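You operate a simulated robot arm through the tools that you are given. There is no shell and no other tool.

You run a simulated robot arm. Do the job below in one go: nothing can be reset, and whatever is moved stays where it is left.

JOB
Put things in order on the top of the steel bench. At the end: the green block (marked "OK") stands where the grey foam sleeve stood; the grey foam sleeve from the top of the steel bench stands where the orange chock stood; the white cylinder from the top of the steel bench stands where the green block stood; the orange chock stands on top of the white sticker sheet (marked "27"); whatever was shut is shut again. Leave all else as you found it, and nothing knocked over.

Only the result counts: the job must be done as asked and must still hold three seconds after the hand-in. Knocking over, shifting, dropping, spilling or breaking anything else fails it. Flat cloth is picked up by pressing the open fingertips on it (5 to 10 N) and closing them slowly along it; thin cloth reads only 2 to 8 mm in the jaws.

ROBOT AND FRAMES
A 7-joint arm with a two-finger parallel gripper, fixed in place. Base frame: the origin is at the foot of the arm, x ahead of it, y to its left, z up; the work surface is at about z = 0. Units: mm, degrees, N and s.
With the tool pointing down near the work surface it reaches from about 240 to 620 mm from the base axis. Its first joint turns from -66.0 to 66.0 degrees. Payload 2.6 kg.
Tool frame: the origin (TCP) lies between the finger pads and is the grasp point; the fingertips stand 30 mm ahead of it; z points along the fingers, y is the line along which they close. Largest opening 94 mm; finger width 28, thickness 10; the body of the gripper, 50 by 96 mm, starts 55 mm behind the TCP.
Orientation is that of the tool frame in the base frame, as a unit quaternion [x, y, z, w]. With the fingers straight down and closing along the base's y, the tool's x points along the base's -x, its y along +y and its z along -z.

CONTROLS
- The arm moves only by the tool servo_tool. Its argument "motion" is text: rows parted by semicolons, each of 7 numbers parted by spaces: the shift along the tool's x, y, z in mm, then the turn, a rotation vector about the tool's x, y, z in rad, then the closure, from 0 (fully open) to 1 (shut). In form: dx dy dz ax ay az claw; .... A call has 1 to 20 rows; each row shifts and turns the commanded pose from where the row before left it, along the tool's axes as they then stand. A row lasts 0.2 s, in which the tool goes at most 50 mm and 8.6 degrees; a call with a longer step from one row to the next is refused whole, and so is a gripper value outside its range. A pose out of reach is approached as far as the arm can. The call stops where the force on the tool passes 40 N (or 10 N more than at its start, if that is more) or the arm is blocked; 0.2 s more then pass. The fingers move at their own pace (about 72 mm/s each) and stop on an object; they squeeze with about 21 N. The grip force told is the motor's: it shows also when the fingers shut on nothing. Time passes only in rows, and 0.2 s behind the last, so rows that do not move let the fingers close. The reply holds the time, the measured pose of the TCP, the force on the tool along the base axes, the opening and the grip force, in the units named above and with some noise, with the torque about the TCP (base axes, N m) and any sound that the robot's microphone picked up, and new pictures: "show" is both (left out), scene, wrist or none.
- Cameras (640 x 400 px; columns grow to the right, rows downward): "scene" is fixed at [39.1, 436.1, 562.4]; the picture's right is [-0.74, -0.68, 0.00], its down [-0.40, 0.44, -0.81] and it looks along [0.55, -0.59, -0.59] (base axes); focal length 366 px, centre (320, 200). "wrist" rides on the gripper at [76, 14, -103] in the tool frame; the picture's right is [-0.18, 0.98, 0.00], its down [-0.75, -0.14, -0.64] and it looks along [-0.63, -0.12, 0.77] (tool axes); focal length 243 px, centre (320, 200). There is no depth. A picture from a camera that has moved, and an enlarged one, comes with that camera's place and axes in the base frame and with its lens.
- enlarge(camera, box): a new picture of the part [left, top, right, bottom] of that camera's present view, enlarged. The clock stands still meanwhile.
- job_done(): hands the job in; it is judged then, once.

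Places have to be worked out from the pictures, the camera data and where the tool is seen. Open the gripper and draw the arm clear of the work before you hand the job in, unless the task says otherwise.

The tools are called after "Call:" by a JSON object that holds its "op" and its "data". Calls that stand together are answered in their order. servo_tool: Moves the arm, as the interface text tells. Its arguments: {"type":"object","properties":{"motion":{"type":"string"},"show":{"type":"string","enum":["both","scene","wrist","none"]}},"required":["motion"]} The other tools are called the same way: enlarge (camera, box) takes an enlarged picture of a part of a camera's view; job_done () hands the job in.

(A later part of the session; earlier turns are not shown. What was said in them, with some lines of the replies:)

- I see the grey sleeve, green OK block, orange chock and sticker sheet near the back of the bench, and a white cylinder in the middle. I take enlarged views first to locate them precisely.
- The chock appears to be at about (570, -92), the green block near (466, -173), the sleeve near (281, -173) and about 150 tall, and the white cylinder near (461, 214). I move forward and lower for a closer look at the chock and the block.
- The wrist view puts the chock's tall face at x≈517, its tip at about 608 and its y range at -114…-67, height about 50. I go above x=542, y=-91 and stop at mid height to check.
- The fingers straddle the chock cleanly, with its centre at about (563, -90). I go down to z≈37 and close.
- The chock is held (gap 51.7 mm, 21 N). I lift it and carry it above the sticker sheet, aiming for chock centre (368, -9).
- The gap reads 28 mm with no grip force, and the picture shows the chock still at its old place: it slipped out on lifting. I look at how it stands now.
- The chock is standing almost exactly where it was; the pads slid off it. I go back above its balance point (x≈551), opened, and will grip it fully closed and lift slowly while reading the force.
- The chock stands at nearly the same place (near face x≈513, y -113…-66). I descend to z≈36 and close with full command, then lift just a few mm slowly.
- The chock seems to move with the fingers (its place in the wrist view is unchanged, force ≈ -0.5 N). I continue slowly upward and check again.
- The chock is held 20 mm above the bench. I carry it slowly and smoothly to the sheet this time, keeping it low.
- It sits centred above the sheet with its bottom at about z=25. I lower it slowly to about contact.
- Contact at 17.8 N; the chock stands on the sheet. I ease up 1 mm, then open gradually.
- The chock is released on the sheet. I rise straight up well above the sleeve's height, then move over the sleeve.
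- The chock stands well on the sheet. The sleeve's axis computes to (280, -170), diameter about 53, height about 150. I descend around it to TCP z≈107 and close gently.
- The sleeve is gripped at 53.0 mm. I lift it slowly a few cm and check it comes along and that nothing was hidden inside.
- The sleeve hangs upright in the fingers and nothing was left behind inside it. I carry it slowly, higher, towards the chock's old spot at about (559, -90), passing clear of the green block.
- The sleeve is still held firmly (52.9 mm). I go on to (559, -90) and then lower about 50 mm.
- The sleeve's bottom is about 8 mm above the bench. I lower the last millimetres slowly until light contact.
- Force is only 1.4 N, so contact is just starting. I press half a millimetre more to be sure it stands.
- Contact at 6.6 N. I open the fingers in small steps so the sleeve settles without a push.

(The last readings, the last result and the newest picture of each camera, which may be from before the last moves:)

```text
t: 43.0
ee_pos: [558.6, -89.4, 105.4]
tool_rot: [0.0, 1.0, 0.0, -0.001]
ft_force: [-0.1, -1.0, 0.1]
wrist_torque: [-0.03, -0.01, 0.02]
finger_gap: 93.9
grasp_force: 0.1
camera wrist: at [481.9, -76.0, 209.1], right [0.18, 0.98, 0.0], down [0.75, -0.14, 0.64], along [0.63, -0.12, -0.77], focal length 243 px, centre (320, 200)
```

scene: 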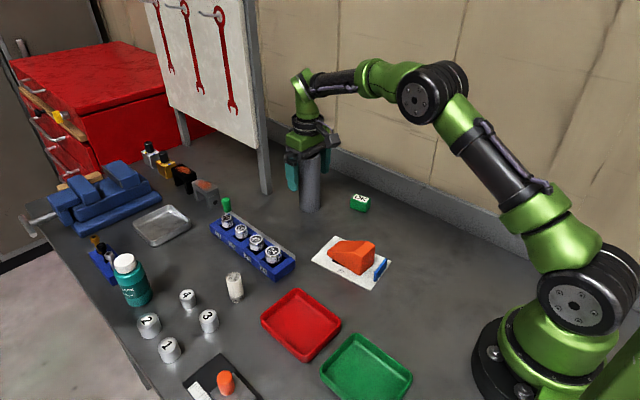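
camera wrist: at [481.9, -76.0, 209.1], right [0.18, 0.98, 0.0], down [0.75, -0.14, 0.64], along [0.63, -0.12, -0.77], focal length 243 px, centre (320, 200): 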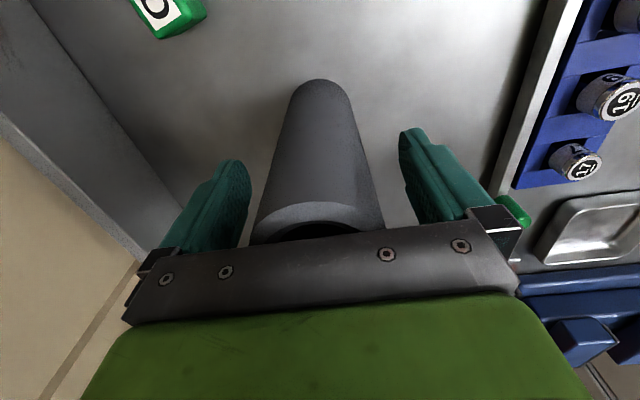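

The sleeve stands free. I rise straight up clear of it, then move over towards the green block for a close view.

Call:
{"op": "servo_tool", "data": {"motion": "0 0 -5 0 0 0 0; 0 0 -15 0 0 0 0; 0 0 -25 0 0 0 0; 0 0 -30 0 0 0 0; 0 0 -30 0 0 0 0; 0 0 -20 0 0 0 0; 25 -15 0 0 0 0 0; 35 -25 0 0 0 0 0; 35 -25 0 0 0 0 0; 25 -15 10 0 0 0 0; 0 0 30 0 0 0 0; 0 0 30 0 0 0 0; 0 0 0 0 0 0 0", "show": "both"}}

Call:
{"op": "enlarge", "data": {"camera": "wrist", "box": [240, 60, 400, 190]}}

Call:
{"op": "enlarge", "data": {"camera": "scene", "box": [260, 100, 400, 220]}}

```text
t: 45.8
ee_pos: [438.7, -169.8, 160.6]
tool_rot: [0.0, 1.0, 0.0, 0.0]
ft_force: [-1.1, -0.3, -1.0]
wrist_torque: [0.04, 0.01, -0.02]
finger_gap: 94.1
grasp_force: 0.1
camera wrist: at [361.5, -156.0, 263.9], right [0.18, 0.98, 0.0], down [0.75, -0.14, 0.64], along [0.63, -0.12, -0.77], focal length 243 px, centre (320, 200)
```

scene: 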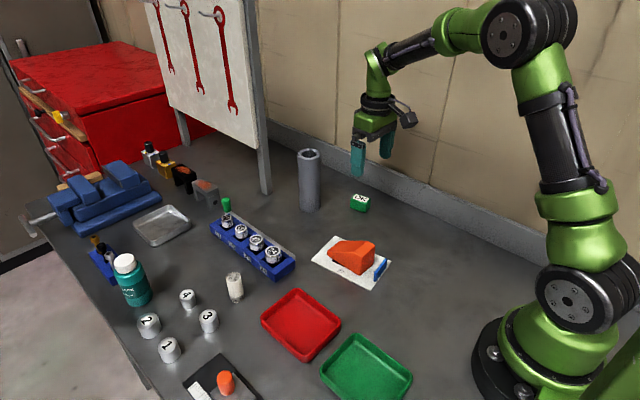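
wrist: 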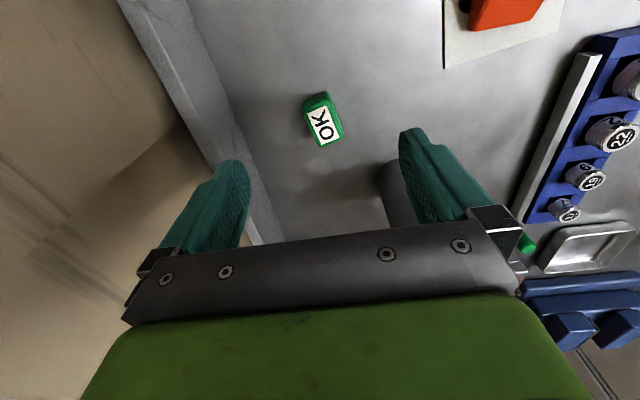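

```text
3.08 times, centred on (320, 125) of wrist
camera zoom: at [361.5, -156.0, 263.9], right [0.18, 0.98, 0.0], down [0.75, -0.14, 0.64], along [0.63, -0.12, -0.77], focal length 746 px, centre (320, 431)
```

zoom: 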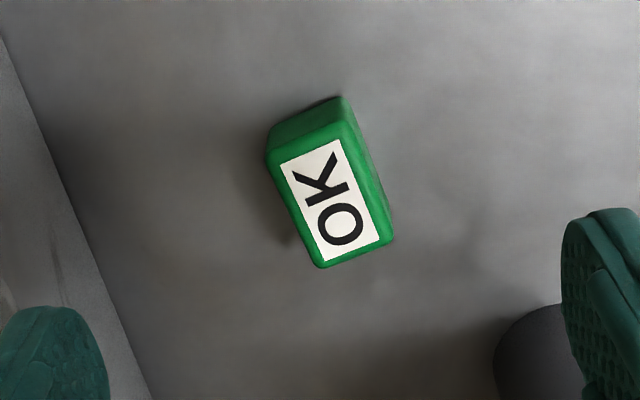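

```text
3.33 times, centred on (330, 160) of scene
camera zoom: at [39.1, 436.0, 562.4], right [-0.74, -0.68, 0.0], down [-0.4, 0.44, -0.81], along [0.55, -0.59, -0.59], focal length 1220 px, centre (287, 333)
```

zoom: 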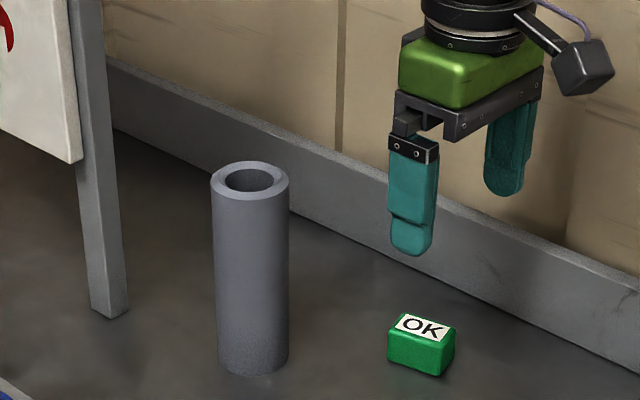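

The sleeve stands upright on the chock's old spot. The green block computes to centre (459, -170), 41×26 mm and 30 high, turned about 13° from x. I move over it, turn the tool to match and go half way down to check.

Call:
{"op": "servo_tool", "data": {"motion": "-10 -0.3 0 0 0 0 0; -10.5 -0.3 10 0 0 0 0; 0 0 20 0 0 -0.11 0; 0 0 20 0 0 -0.117 0; 0 0 20 0 0 0 0; 0 0 0 0 0 0 0.2", "show": "both"}}

Call:
{"op": "enlarge", "data": {"camera": "wrist", "box": [220, 60, 420, 220]}}

```text
t: 47.2
ee_pos: [459.4, -171.8, 90.1]
tool_rot: [-0.112, 0.994, 0.0, -0.001]
ft_force: [-0.1, 0.3, 0.0]
wrist_torque: [-0.01, -0.04, -0.01]
finger_gap: 75.2
grasp_force: 0.1
camera wrist: at [381.0, -174.7, 193.7], right [-0.04, 1.0, 0.0], down [0.77, 0.03, 0.64], along [0.64, 0.03, -0.77], focal length 243 px, centre (320, 200)
```

scene: 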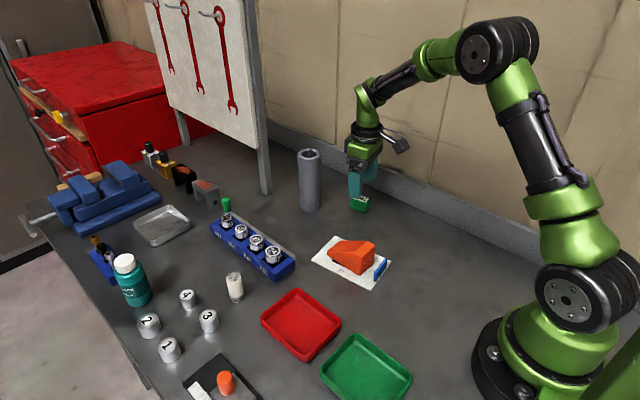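
wrist: 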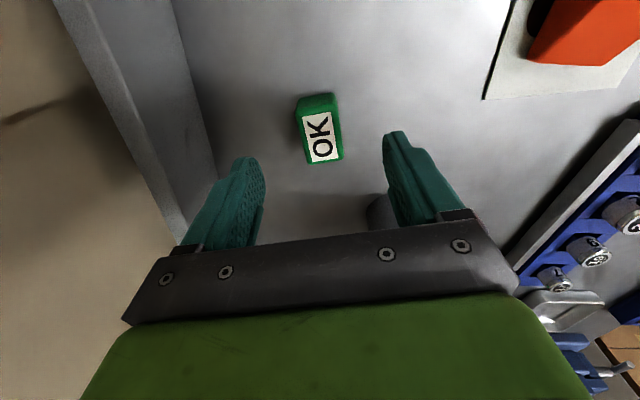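

```text
2.50 times, centred on (320, 140) of wrist
camera zoom: at [381.0, -174.7, 193.7], right [-0.04, 1.0, 0.0], down [0.77, 0.03, 0.64], along [0.64, 0.03, -0.77], focal length 606 px, centre (320, 350)
```

zoom: 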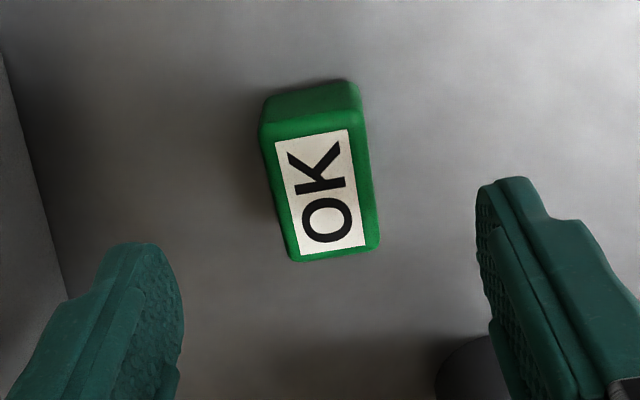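

In the tool frame the block is aligned, centred within 2 mm. I descend to z≈36 and close on it, then lift slowly.

Call:
{"op": "servo_tool", "data": {"motion": "-1.8 0.5 15 0 0 0 0.2; 0 0 18 0 0 0 0.2; 0 0 14 0 0 0 0.2; 0 0 7 0 0 0 0.2; 0 0 0 0 0 0 0.5; 0 0 0 0 0 0 0.62; 0 0 0 0 0 0 0.7; 0 0 0 0 0 0 1; 0 0 0 0 0 0 1; 0 0 0 0 0 0 1; 0 0 0 0 0 0 1", "show": "wrist"}}

Call:
{"op": "servo_tool", "data": {"motion": "0 0 -1 0 0 0 1; 0 0 -1 0 0 0 1; 0 0 -2 0 0 0 1; 0 0 -3 0 0 0 1; 0 0 -4 0 0 0 1; 0 0 -5 0 0 0 1; 0 0 -5 0 0 0 1; 0 0 -4 0 0 0 1; 0 0 0 0 0 0 1", "show": "both"}}

```text
t: 49.6
ee_pos: [461.1, -169.4, 37.3]
tool_rot: [-0.113, 0.994, 0.0, 0.0]
ft_force: [0.6, -0.5, -0.7]
wrist_torque: [0.0, -0.01, 0.01]
finger_gap: 29.0
grasp_force: 21.2
camera wrist: at [382.5, -173.8, 140.3], right [-0.04, 1.0, 0.0], down [0.77, 0.03, 0.64], along [0.64, 0.03, -0.77], focal length 243 px, centre (320, 200)
```

wrist: 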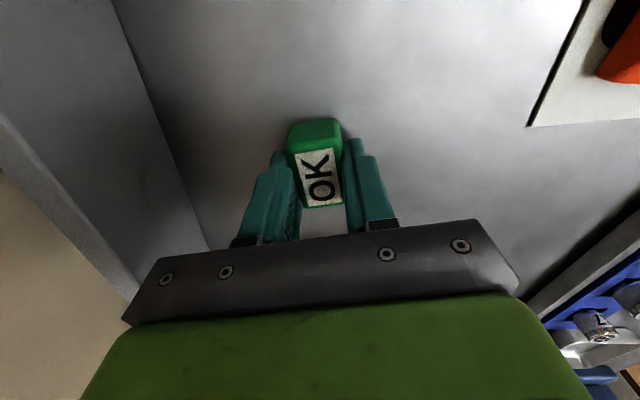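

```text
t: 51.6
ee_pos: [460.4, -169.7, 62.1]
tool_rot: [-0.113, 0.994, 0.0, 0.0]
ft_force: [-0.3, 0.8, -0.4]
wrist_torque: [-0.01, 0.01, -0.02]
finger_gap: 28.9
grasp_force: 21.3
camera wrist: at [382.6, -172.9, 165.4], right [-0.04, 1.0, 0.0], down [0.77, 0.03, 0.64], along [0.64, 0.03, -0.77], focal length 243 px, centre (320, 200)
```

scene: 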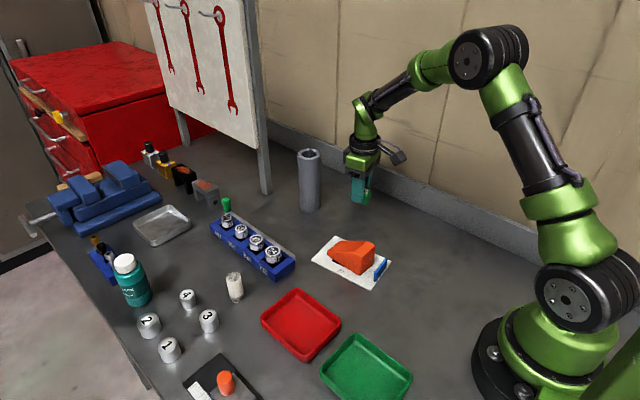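
wrist: 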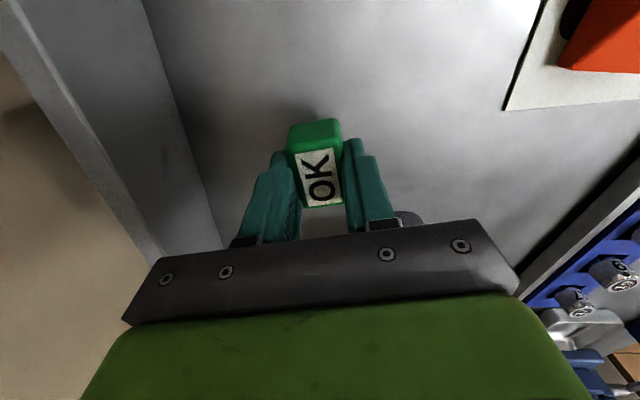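

The block is held (28.9 mm) and lifted 25 mm. I carry it slowly to the sleeve's old spot (280, -170).

Call:
{"op": "servo_tool", "data": {"motion": "4 0.9 0 0 0 0 1; 7 1.6 0 0 0 0 1; 10 2.3 0 0 0 0 1; 12 2.75 0 0 0 0 1; 12 2.75 0 0 0 0 1; 12 2.75 0 0 0 0 1; 12 2.75 0 0 0 0 1; 12 2.75 0 0 0 0 1; 12 2.75 0 0 0 0 1; 12 2.75 0 0 0 0 1; 12 2.75 0 0 0 0 1; 12 2.75 0 0 0 0 1; 12 2.75 0 0 0 0 1; 12 2.75 0 0 0 0 1; 10 2.3 0 0 0 0 1; 7 1.6 0 0 0 0 1; 4 0.9 0 0 0 0 1; 1.8 0.4 0 0 0 0 1; 0 0 0 0 0 0 1", "show": "both"}}

```text
t: 55.6
ee_pos: [279.7, -169.4, 62.5]
tool_rot: [-0.113, 0.994, 0.001, 0.0]
ft_force: [0.0, 0.3, -0.3]
wrist_torque: [-0.01, 0.01, 0.02]
finger_gap: 28.9
grasp_force: 21.0
camera wrist: at [202.3, -172.8, 165.1], right [-0.04, 1.0, 0.0], down [0.77, 0.03, 0.64], along [0.64, 0.03, -0.77], focal length 243 px, centre (320, 200)
```

scene: 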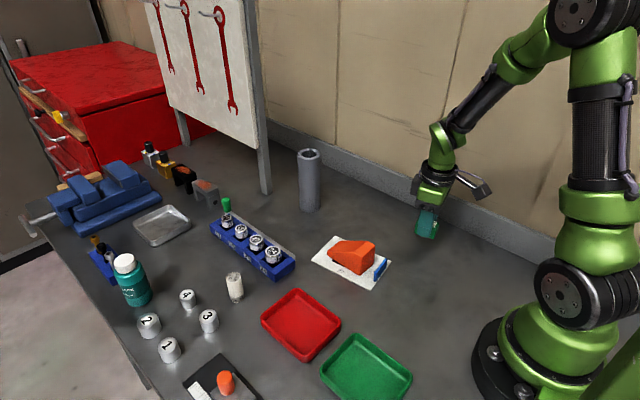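
wrist: 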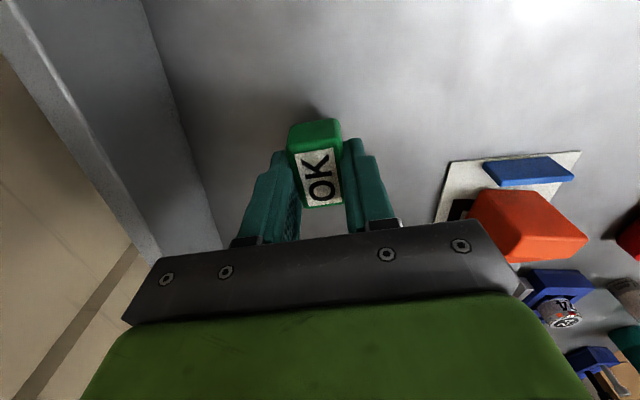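

The block is over (280, -169), its bottom about 25 mm up. I lower it to light contact.

Call:
{"op": "servo_tool", "data": {"motion": "0 0 4 0 0 0 1; 0 0 6 0 0 0 1; 0 0 6 0 0 0 1; 0 0 4 0 0 0 1; 0 0 2.5 0 0 0 1; 0 0 1.5 0 0 0 1; 0 0 0.7 0 0 0 1; 0 0 0 0 0 0 1", "show": "wrist"}}

```text
t: 57.4
ee_pos: [280.7, -168.2, 36.3]
tool_rot: [-0.112, 0.994, 0.0, 0.0]
ft_force: [0.0, 0.4, 0.3]
wrist_torque: [-0.01, 0.0, 0.0]
finger_gap: 28.9
grasp_force: 21.0
camera wrist: at [202.4, -172.6, 140.4], right [-0.04, 1.0, 0.0], down [0.77, 0.03, 0.64], along [0.64, 0.03, -0.77], focal length 243 px, centre (320, 200)
```

wrist: 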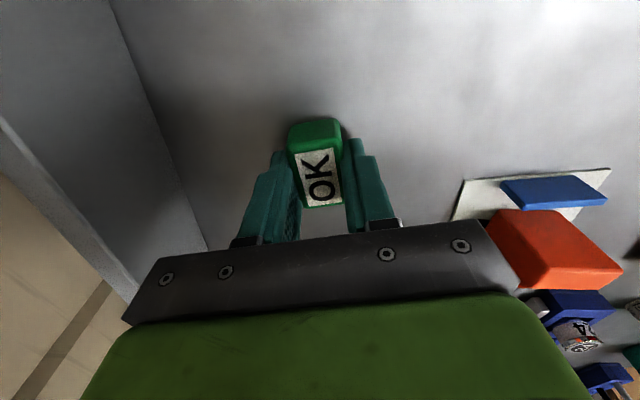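

No contact force yet; I lower in half-millimetre steps.

Call:
{"op": "servo_tool", "data": {"motion": "0 0 0.4 0 0 0 1; 0 0 0.4 0 0 0 1; 0 0 0.4 0 0 0 1; 0 0 0 0 0 0 1", "show": "none"}}

```text
t: 58.4
ee_pos: [281.8, -168.3, 36.2]
tool_rot: [-0.113, 0.994, 0.0, 0.0]
ft_force: [-5.2, 3.9, 19.4]
wrist_torque: [0.1, 0.2, -0.02]
finger_gap: 28.9
grasp_force: 21.4
```

Firm contact (19 N). I ease up 0.8 mm and open gradually.

Call:
{"op": "servo_tool", "data": {"motion": "0 0 -0.8 0 0 0 1; 0 0 0 0 0 0 0.8; 0 0 0 0 0 0 0.69; 0 0 0 0 0 0 0.67; 0 0 0 0 0 0 0.64; 0 0 0 0 0 0 0.58; 0 0 0 0 0 0 0.5; 0 0 0 0 0 0 0.4; 0 0 0 0 0 0 0.3; 0 0 0 0 0 0 0.3", "show": "both"}}

```text
t: 60.6
ee_pos: [280.8, -169.5, 36.0]
tool_rot: [-0.113, 0.994, 0.0, -0.001]
ft_force: [-0.1, 0.6, -0.1]
wrist_torque: [0.01, 0.03, 0.0]
finger_gap: 65.9
grasp_force: 0.0
camera wrist: at [202.5, -172.9, 139.9], right [-0.04, 1.0, 0.0], down [0.77, 0.03, 0.64], along [0.64, 0.03, -0.77], focal length 243 px, centre (320, 200)
```

scene: 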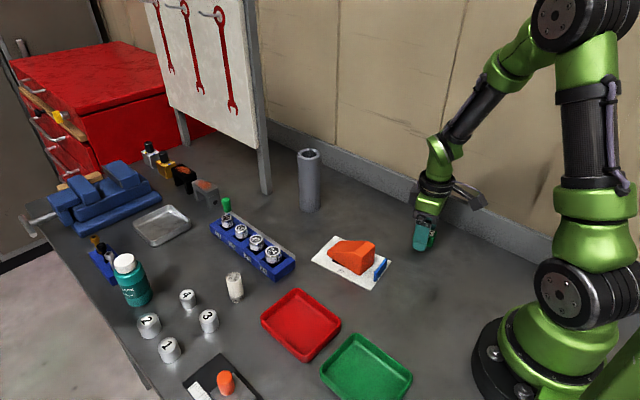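
wrist: 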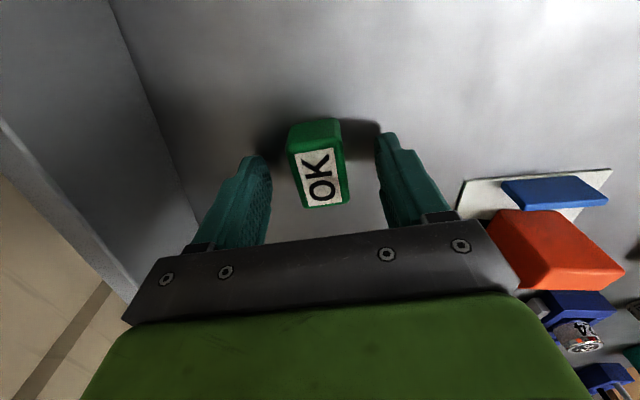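

The green block stands free at the sleeve's old place. I rise, turn the tool back and travel high over to view the white cylinder.

Call:
{"op": "servo_tool", "data": {"motion": "0 0 -5 0 0 0 0.3; 0 0 -15 0 0 0 0.2; 0 0 -25 0 0 0 0; 0 0 -35 0 0 0.11 0; 0 0 -40 0 0 0.117 0; 0 0 -40 0 0 0 0; 0 0 -20 0 0 0 0; -6 20 0 0 0 0 0; -12 35 0 0 0 0 0; -12 40 0 0 0 0 0; -12 40 0 0 0 0 0; -14 40 0 0 0 0 0; -14 40 0 0 0 0 0; -14 40 0 0 0 0 0; -14 40 0 0 0 0 0; -12 40 0 0 0 0 0; -10 35 0 0 0 0 0; 0 0 10 0 0 0 0; 0 0 0 0 0 0 0", "show": "both"}}

Call:
{"op": "enlarge", "data": {"camera": "wrist", "box": [220, 60, 420, 220]}}

Call:
{"op": "enlarge", "data": {"camera": "scene", "box": [280, 140, 460, 300]}}

```text
t: 64.6
ee_pos: [401.3, 201.8, 205.6]
tool_rot: [0.0, 1.0, 0.001, 0.001]
ft_force: [-0.1, 0.7, 0.1]
wrist_torque: [0.0, 0.01, 0.01]
finger_gap: 94.1
grasp_force: 0.0
camera wrist: at [324.2, 215.5, 308.9], right [0.18, 0.98, 0.0], down [0.75, -0.14, 0.64], along [0.63, -0.12, -0.77], focal length 243 px, centre (320, 200)
```

scene: 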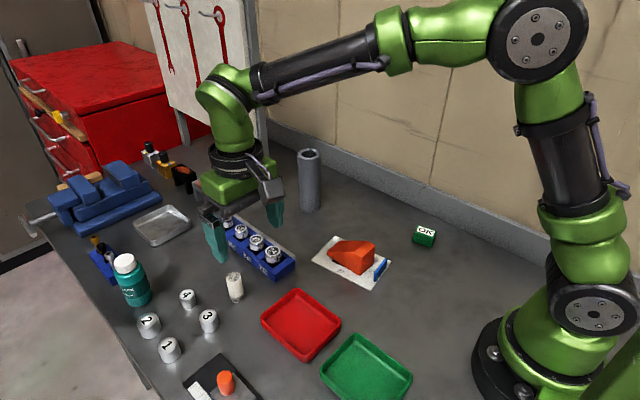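
wrist: 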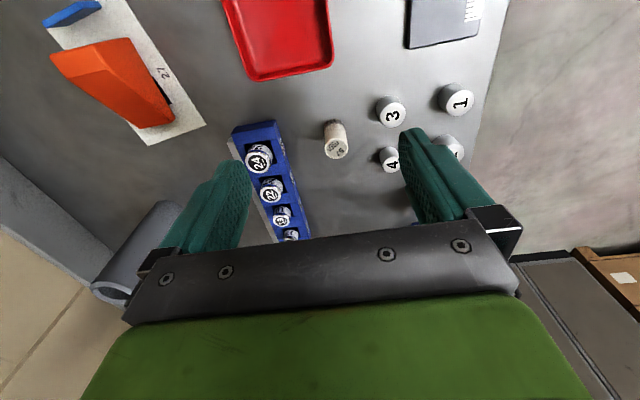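

```text
2.50 times, centred on (320, 140) of wrist
camera zoom: at [324.2, 215.5, 308.9], right [0.18, 0.98, 0.0], down [0.75, -0.14, 0.64], along [0.63, -0.12, -0.77], focal length 606 px, centre (320, 350)
```

zoom: 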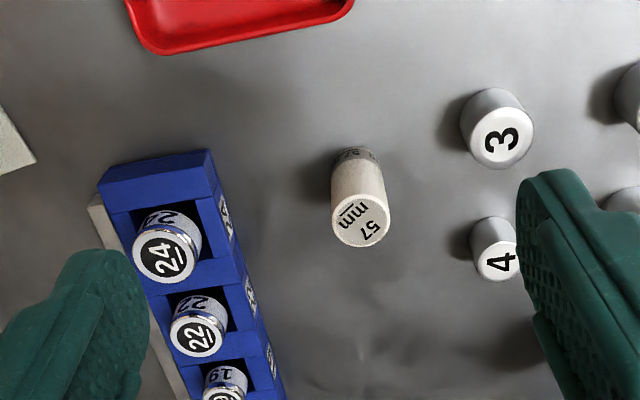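

```text
2.50 times, centred on (370, 220) of scene
camera zoom: at [39.1, 436.1, 562.4], right [-0.74, -0.68, 0.0], down [-0.4, 0.44, -0.81], along [0.55, -0.59, -0.59], focal length 915 px, centre (195, 150)
```

zoom: 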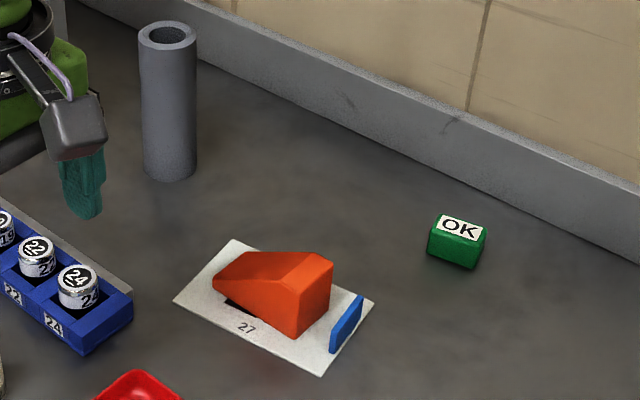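

The green block, chock and sleeve all stand well. The white cylinder computes to (459, 210), radius about 13, height 57, with neighbours #3 (edge y≈261) and the rack (edge y≈146). I preset the opening to 54 mm and come over it.

Call:
{"op": "servo_tool", "data": {"motion": "-15 2 0 0 0 0 0.2; -25 4 10 0 0 0 0.425; -17.7 2.7 20 0 0 0 0.425; 0 0 25 0 0 0 0.425; 0 0 25 0 0 0 0.425; 0 0 0 0 0 0 0.425", "show": "both"}}

Call:
{"op": "enlarge", "data": {"camera": "wrist", "box": [220, 60, 420, 220]}}

```text
t: 66.0
ee_pos: [457.5, 210.1, 128.1]
tool_rot: [0.0, 1.0, 0.0, 0.0]
ft_force: [-0.1, 0.3, -0.1]
wrist_torque: [-0.01, 0.0, 0.02]
finger_gap: 54.3
grasp_force: 0.1
camera wrist: at [382.1, 223.5, 230.4], right [0.18, 0.98, 0.0], down [0.75, -0.14, 0.64], along [0.63, -0.12, -0.77], focal length 243 px, centre (320, 200)
```

scene: 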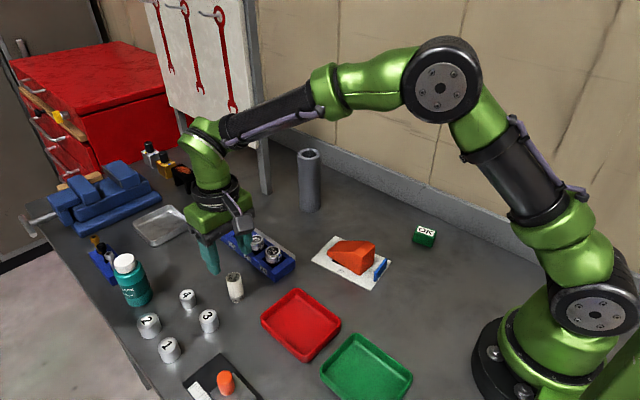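
wrist: 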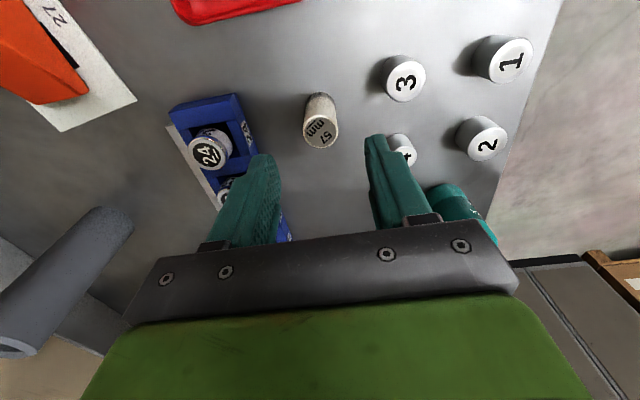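

```text
2.50 times, centred on (320, 140) of wrist
camera zoom: at [382.1, 223.5, 230.4], right [0.18, 0.98, 0.0], down [0.75, -0.14, 0.64], along [0.63, -0.12, -0.77], focal length 606 px, centre (320, 350)
```

zoom: 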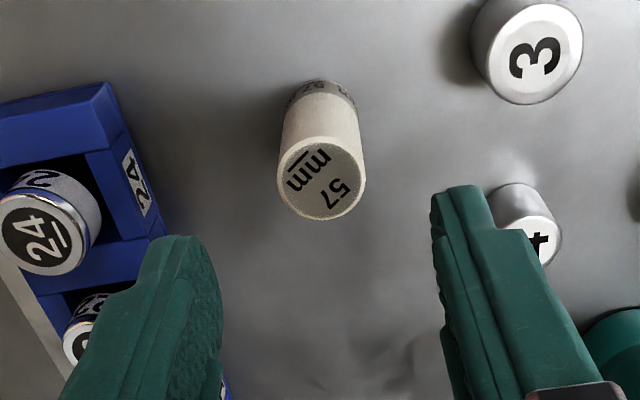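

The tool is centred on the cylinder to within 1 mm. I descend to z≈42, close gradually and lift slowly.

Call:
{"op": "servo_tool", "data": {"motion": "-1 0 15 0 0 0 0.425; 0 0 25 0 0 0 0.425; 0 0 22 0 0 0 0.425; 0 0 15 0 0 0 0.425; 0 0 8 0 0 0 0.425; 0 0 0 0 0 0 0.55; 0 0 0 0 0 0 0.63; 0 0 0 0 0 0 0.68; 0 0 0 0 0 0 0.72; 0 0 0 0 0 0 1; 0 0 0 0 0 0 1; 0 0 0 0 0 0 1", "show": "both"}}

```text
t: 68.6
ee_pos: [458.9, 209.5, 41.7]
tool_rot: [-0.001, 1.0, 0.0, 0.0]
ft_force: [-0.9, -0.1, -0.4]
wrist_torque: [-0.03, 0.0, -0.01]
finger_gap: 25.8
grasp_force: 21.4
camera wrist: at [382.3, 223.5, 144.9], right [0.18, 0.98, 0.0], down [0.75, -0.14, 0.64], along [0.63, -0.12, -0.77], focal length 243 px, centre (320, 200)
```

scene: 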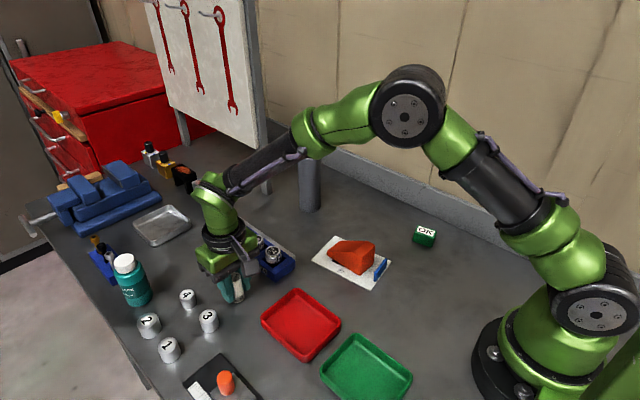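
wrist: 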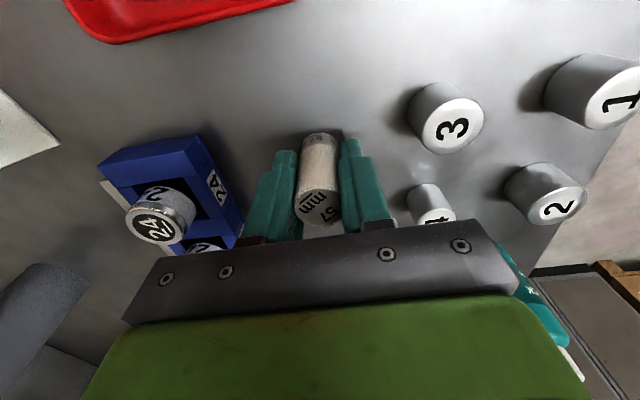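

Gripped at 25.8 mm. I lift slowly and straight up, checking the hold on the way.

Call:
{"op": "servo_tool", "data": {"motion": "0 0 -1 0 0 0 1; 0 0 -1 0 0 0 1; 0 0 -2 0 0 0 1; 0 0 -3 0 0 0 1; 0 0 -4 0 0 0 1; 0 0 -5 0 0 0 1; 0 0 -6 0 0 0 1; 0 0 -8 0 0 0 1; 0 0 -8 0 0 0 1; 0 0 -6 0 0 0 1; 0 0 -4 0 0 0 1; 0 0 0 0 0 0 1", "show": "both"}}

```text
t: 71.2
ee_pos: [460.1, 210.3, 90.6]
tool_rot: [-0.001, 1.0, 0.0, 0.0]
ft_force: [-0.1, -0.3, -1.3]
wrist_torque: [-0.01, 0.01, 0.02]
finger_gap: 25.9
grasp_force: 20.3
camera wrist: at [382.3, 223.3, 193.1], right [0.18, 0.98, 0.0], down [0.75, -0.14, 0.64], along [0.63, -0.12, -0.77], focal length 243 px, centre (320, 200)
```

scene: 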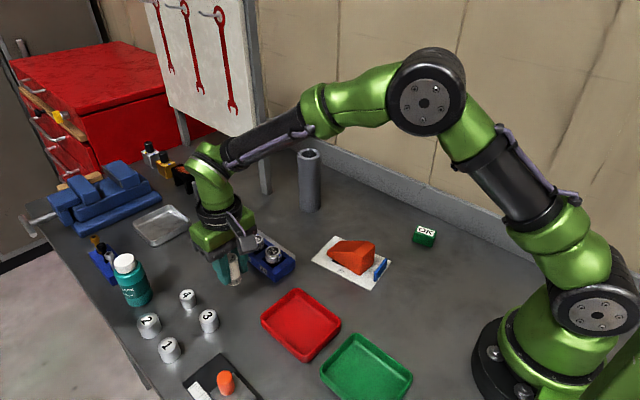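
wrist: 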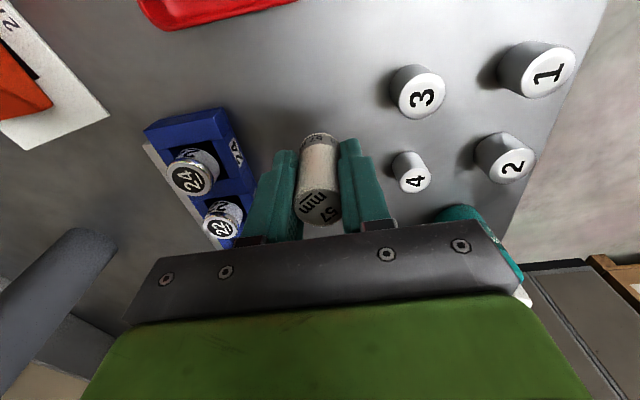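

Held at 25.9 mm. I raise it further so its bottom is above 120 mm, then begin moving across the rack towards -y.

Call:
{"op": "servo_tool", "data": {"motion": "0 0 -5 0 0 0 1; 0 0 -8 0 0 0 1; 0 0 -10 0 0 0 1; 0 0 -10 0 0 0 1; 0 0 -10 0 0 0 1; 0 0 -10 0 0 0 1; 0 0 -10 0 0 0 1; 0 0 -8 0 0 0 1; 0 0 -5 0 0 0 1; 0 -4 0 0 0 0 1; 0 -8 0 0 0 0 1; 0 -12 0 0 0 0 1; 0 -14 0 0 0 0 1; 0 -14 0 0 0 0 1; 0 -14 0 0 0 0 1; 0 -12 0 0 0 0 1; 0 -8 0 0 0 0 1; 0 -4 0 0 0 0 1; 0 0 0 0 0 0 1", "show": "wrist"}}

```text
t: 75.2
ee_pos: [459.3, 118.8, 165.3]
tool_rot: [-0.001, 1.0, 0.0, 0.001]
ft_force: [0.9, -0.9, -0.4]
wrist_torque: [-0.02, -0.04, 0.02]
finger_gap: 25.6
grasp_force: 21.6
camera wrist: at [382.0, 133.1, 268.9], right [0.18, 0.98, 0.0], down [0.75, -0.14, 0.64], along [0.63, -0.12, -0.77], focal length 243 px, centre (320, 200)
```

wrist: 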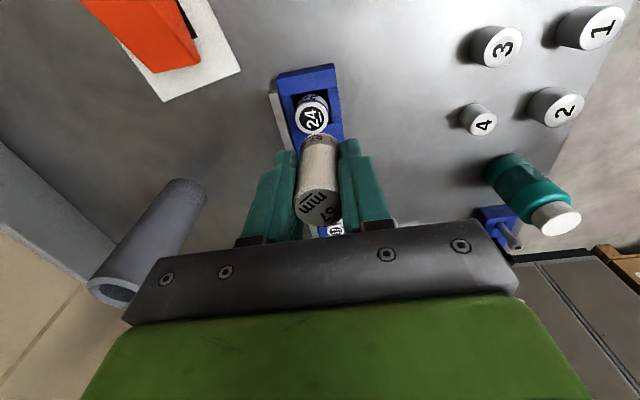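

Still held. I move on across to y=-170 at this height; the sleeve at x≥532 stays well clear of the hand at x≈460.

Call:
{"op": "servo_tool", "data": {"motion": "0 -4 0 0 0 0 1; 0 -8 0 0 0 0 1; 0 -12 0 0 0 0 1; 0 -16 0 0 0 0 1; 0 -18 0 0 0 0 1; 0 -18 0 0 0 0 1; 0 -18 0 0 0 0 1; 0 -18 0 0 0 0 1; 0 -18 0 0 0 0 1; 0 -18 0 0 0 0 1; 0 -18 0 0 0 0 1; 0 -18 0 0 0 0 1; 0 -18 0 0 0 0 1; 0 -18 0 0 0 0 1; 0 -18 0 0 0 0 1; 0 -17 0 0 0 0 1; 0 -14 0 0 0 0 1; 0 -10 0 0 0 0 1; 0 -6 0 0 0 0 1; 0 -4 0 0 0 0 1", "show": "both"}}

```text
t: 79.4
ee_pos: [457.8, -169.6, 166.1]
tool_rot: [-0.001, 1.0, 0.0, 0.0]
ft_force: [-0.2, -0.2, -0.5]
wrist_torque: [0.01, 0.01, -0.03]
finger_gap: 25.8
grasp_force: 21.0
camera wrist: at [381.8, -155.9, 269.1], right [0.18, 0.98, 0.0], down [0.75, -0.14, 0.64], along [0.63, -0.12, -0.77], focal length 243 px, centre (320, 200)
```

scene: 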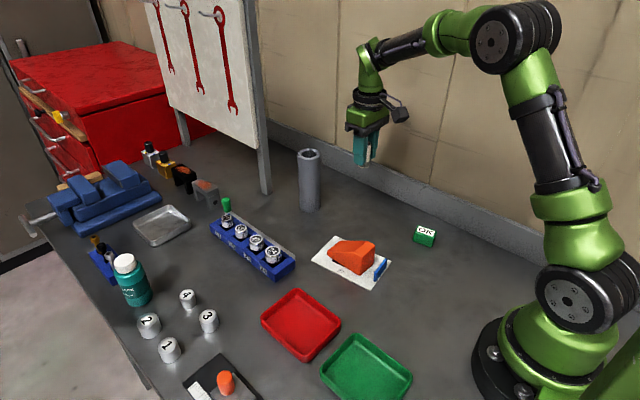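
wrist: 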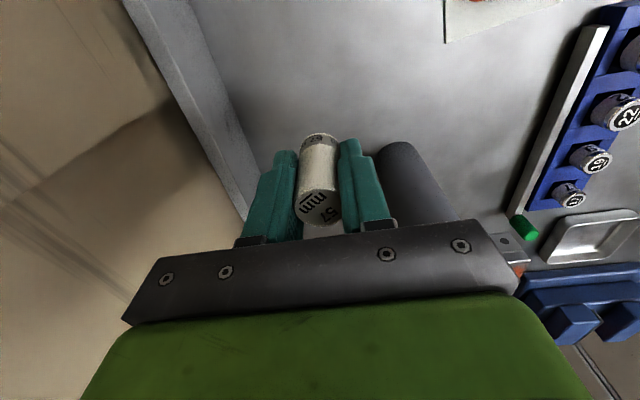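

The cylinder is above (459, -170). I lower it to just above the bench.

Call:
{"op": "servo_tool", "data": {"motion": "-0.5 0 4 0 0 0 1; -0.5 0 8 0 0 0 1; 0 0 12 0 0 0 1; 0 0 14 0 0 0 1; 0 0 14 0 0 0 1; 0 0 14 0 0 0 1; 0 0 14 0 0 0 1; 0 0 14 0 0 0 1; 0 0 10 0 0 0 1; 0 0 8 0 0 0 1; 0 0 5 0 0 0 1; 0 0 3 0 0 0 1; 0 0 0 0 0 0 1", "show": "both"}}

```text
t: 82.2
ee_pos: [460.2, -168.6, 45.7]
tool_rot: [0.0, 1.0, 0.0, 0.0]
ft_force: [-0.2, -0.4, 0.3]
wrist_torque: [0.0, 0.03, -0.02]
finger_gap: 25.6
grasp_force: 20.9
camera wrist: at [383.5, -155.7, 148.7], right [0.18, 0.98, 0.0], down [0.75, -0.14, 0.64], along [0.63, -0.12, -0.77], focal length 243 px, centre (320, 200)
```

scene: 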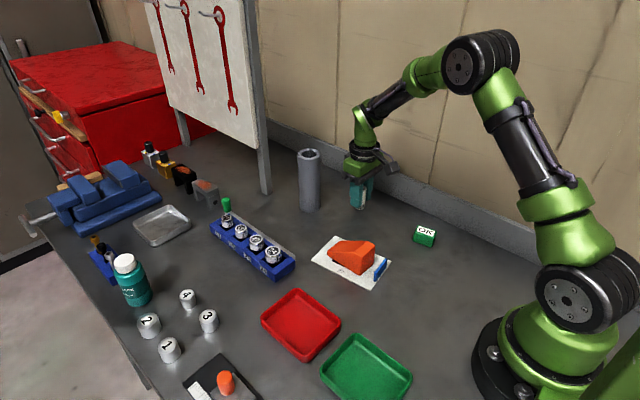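
wrist: 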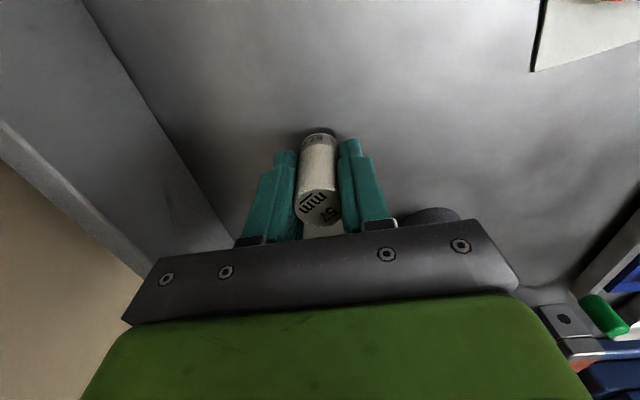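

About 4 mm remain. I lower in small steps and watch the force.

Call:
{"op": "servo_tool", "data": {"motion": "0 0 1 0 0 0 1; 0 0 1 0 0 0 1; 0 0 1 0 0 0 1; 0 0 0.5 0 0 0 1; 0 0 0 0 0 0 1", "show": "none"}}

Call:
{"op": "servo_tool", "data": {"motion": "0 0 0.4 0 0 0 1; 0 0 0.3 0 0 0 1; 0 0 0 0 0 0 1", "show": "none"}}

```text
t: 83.4
ee_pos: [459.9, -169.0, 41.8]
tool_rot: [0.0, 1.0, 0.0, 0.0]
ft_force: [0.2, -0.2, -1.0]
wrist_torque: [0.03, -0.04, 0.03]
finger_gap: 25.7
grasp_force: 20.8
```

```text
t: 84.2
ee_pos: [460.0, -169.9, 41.5]
tool_rot: [-0.001, 1.0, 0.0, 0.001]
ft_force: [-1.0, -0.3, 2.1]
wrist_torque: [0.02, 0.04, 0.0]
finger_gap: 25.8
grasp_force: 21.3
```

Contact is starting (2.1 N). I go a touch further, then check the force before opening.

Call:
{"op": "servo_tool", "data": {"motion": "0 0 0.4 0 0 0 1; 0 0 0 0 0 0 1", "show": "none"}}

```text
t: 84.8
ee_pos: [460.3, -168.6, 41.2]
tool_rot: [0.0, 1.0, 0.0, 0.001]
ft_force: [-3.2, 0.1, 9.5]
wrist_torque: [0.0, 0.14, -0.02]
finger_gap: 25.8
grasp_force: 21.1
```

The cylinder stands on the bench (9.5 N). I ease up slightly and open in small steps.

Call:
{"op": "servo_tool", "data": {"motion": "0 0 -0.4 0 0 0 1; 0 0 0 0 0 0 0.85; 0 0 0 0 0 0 0.725; 0 0 0 0 0 0 0.71; 0 0 0 0 0 0 0.68; 0 0 0 0 0 0 0.62; 0 0 0 0 0 0 0.54; 0 0 0 0 0 0 0.45; 0 0 0 0 0 0 0.35; 0 0 0 0 0 0 0.35", "show": "both"}}

```text
t: 87.0
ee_pos: [460.1, -169.1, 41.9]
tool_rot: [-0.001, 1.0, 0.0, -0.001]
ft_force: [-0.3, -0.3, 0.7]
wrist_torque: [-0.01, 0.0, -0.02]
finger_gap: 61.1
grasp_force: 0.0
camera wrist: at [383.2, -155.6, 144.7], right [0.18, 0.98, 0.0], down [0.75, -0.14, 0.64], along [0.63, -0.12, -0.77], focal length 243 px, centre (320, 200)
```

scene: 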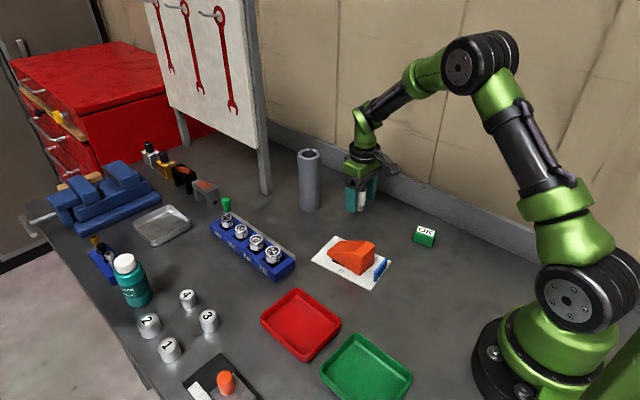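
wrist: 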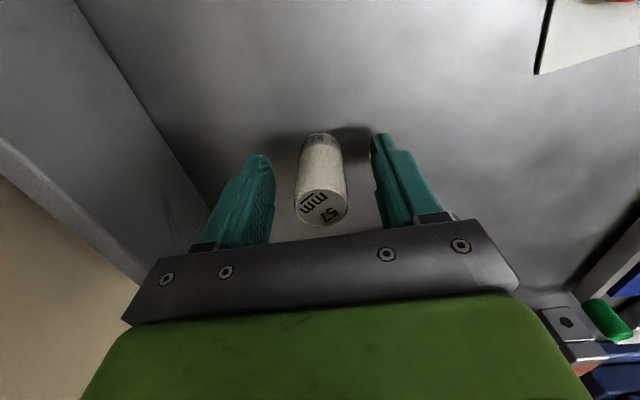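

The cylinder stands free. I rise straight up and withdraw the arm to near its starting pose for a final look.

Call:
{"op": "servo_tool", "data": {"motion": "0 0 -5 0 0 0 0.35; 0 0 -15 0 0 0 0.3; 0 0 -25 0 0 0 0.2; 0 0 -35 0 0 0 0; 0 0 -40 0 0 0 0; 0 0 -40 0 0 0 0; 0 0 -40 0 0 0 0; 0 0 -30 0 0 0 0; 20 10 -15 0 0 0 0; 30 20 0 0 0 0 0; 30 20 0 0 0 0 0; 30 20 0 0 0 0 0; 17 16 0 0 0 0 0; 0 0 0 0 0 0 0", "show": "both"}}

Call:
{"op": "enlarge", "data": {"camera": "scene", "box": [270, 130, 470, 300]}}

Call:
{"op": "enlarge", "data": {"camera": "scene", "box": [0, 100, 300, 400]}}

Call:
{"op": "enlarge", "data": {"camera": "wrist", "box": [160, 0, 480, 200]}}

```text
t: 90.0
ee_pos: [332.3, -81.9, 286.9]
tool_rot: [0.0, 1.0, 0.0, 0.0]
ft_force: [-0.5, 0.1, -0.2]
wrist_torque: [0.0, 0.0, 0.02]
finger_gap: 94.2
grasp_force: 0.1
camera wrist: at [256.3, -68.9, 390.1], right [0.18, 0.98, 0.0], down [0.75, -0.14, 0.64], along [0.63, -0.12, -0.77], focal length 243 px, centre (320, 200)
```

scene: 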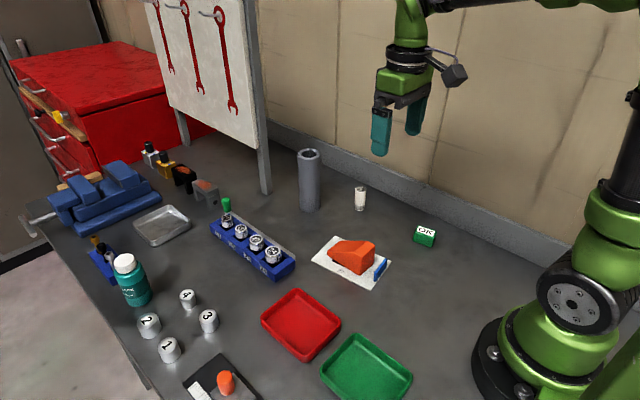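
wrist: 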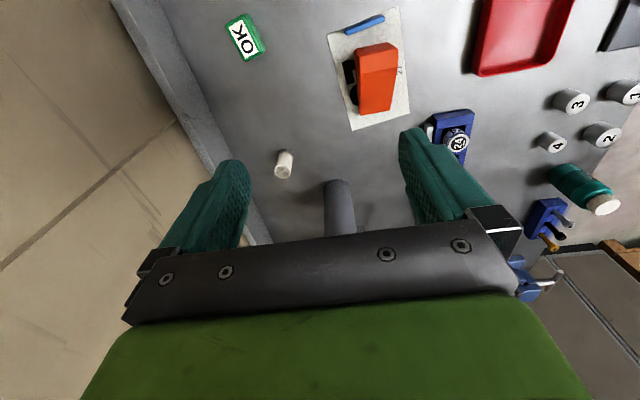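

```text
2.35 times, centred on (370, 215) of scene
camera zoom: at [39.1, 436.1, 562.4], right [-0.74, -0.68, 0.0], down [-0.4, 0.44, -0.81], along [0.55, -0.59, -0.59], focal length 862 px, centre (202, 165)
```

zoom: 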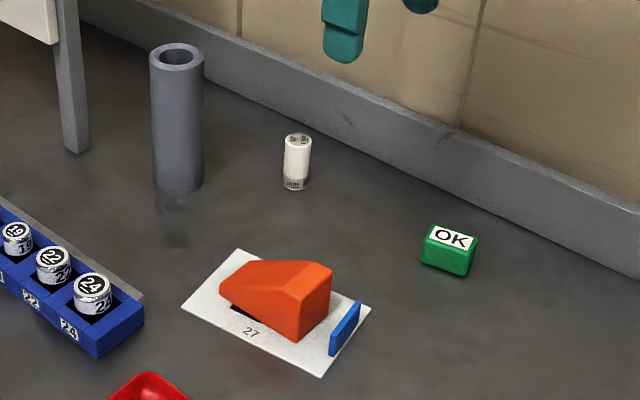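

```text
1.33 times, centred on (150, 250) of scene
camera zoom: at [39.1, 436.1, 562.4], right [-0.74, -0.68, 0.0], down [-0.4, 0.44, -0.81], along [0.55, -0.59, -0.59], focal length 488 px, centre (547, 133)
```

zoom: 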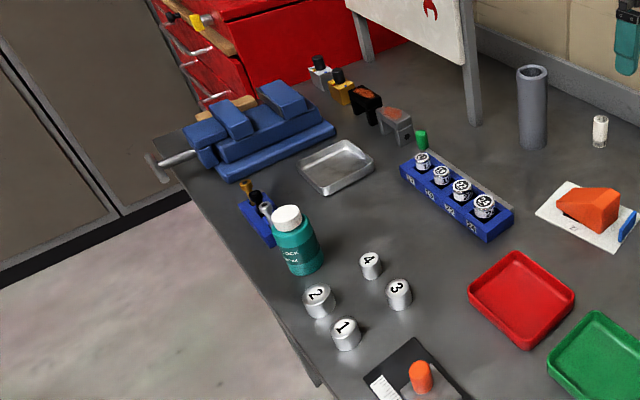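

```text
2.00 times, centred on (320, 100) of wrist
camera zoom: at [256.3, -68.9, 390.1], right [0.18, 0.98, 0.0], down [0.75, -0.14, 0.64], along [0.63, -0.12, -0.77], focal length 485 px, centre (320, 400)
```

zoom: 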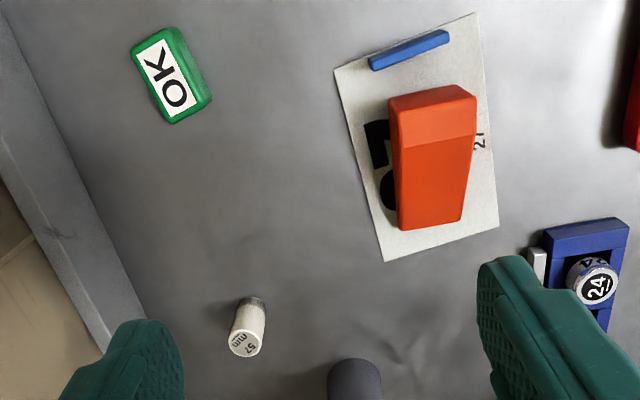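

All four objects stand upright where they were asked to be. The sheet and its blue strip haven't moved, nothing else looks disturbed, and I opened nothing. The gripper is open and the arm is clear, so I hand in the job.

Call:
{"op": "job_done", "data": {}}

```text
The job is handed in.
```

The job is handed in. The last pictures before hand-in showed all four objects standing upright in their new places.

| Object | Now stands at (x, y, mm) | Place it took |
|---|---|---|
| Orange chock | about (368, -9) | on top of the "27" sticker sheet, fully on it and clear of the blue strip |
| Grey foam sleeve | about (559, -90) | where the chock stood |
| Green "OK" block | about (280, -169) | where the sleeve stood |
| White cylinder | about (460, -169) | where the green block stood |

- **Slip:** the chock slipped out of the fingers on my first lift. It stayed upright within 1–3 mm of its spot, and the second, slower lift held.
- **Sleeve position:** I judged the chock's original centre to be about (563, -90), with its balance point nearer x = 551. I set the sleeve between the two, so it may be a few millimetres off either one.
- **Everything else:** I opened nothing. The sheet, the blue strip and the other items look unmoved in the final views.
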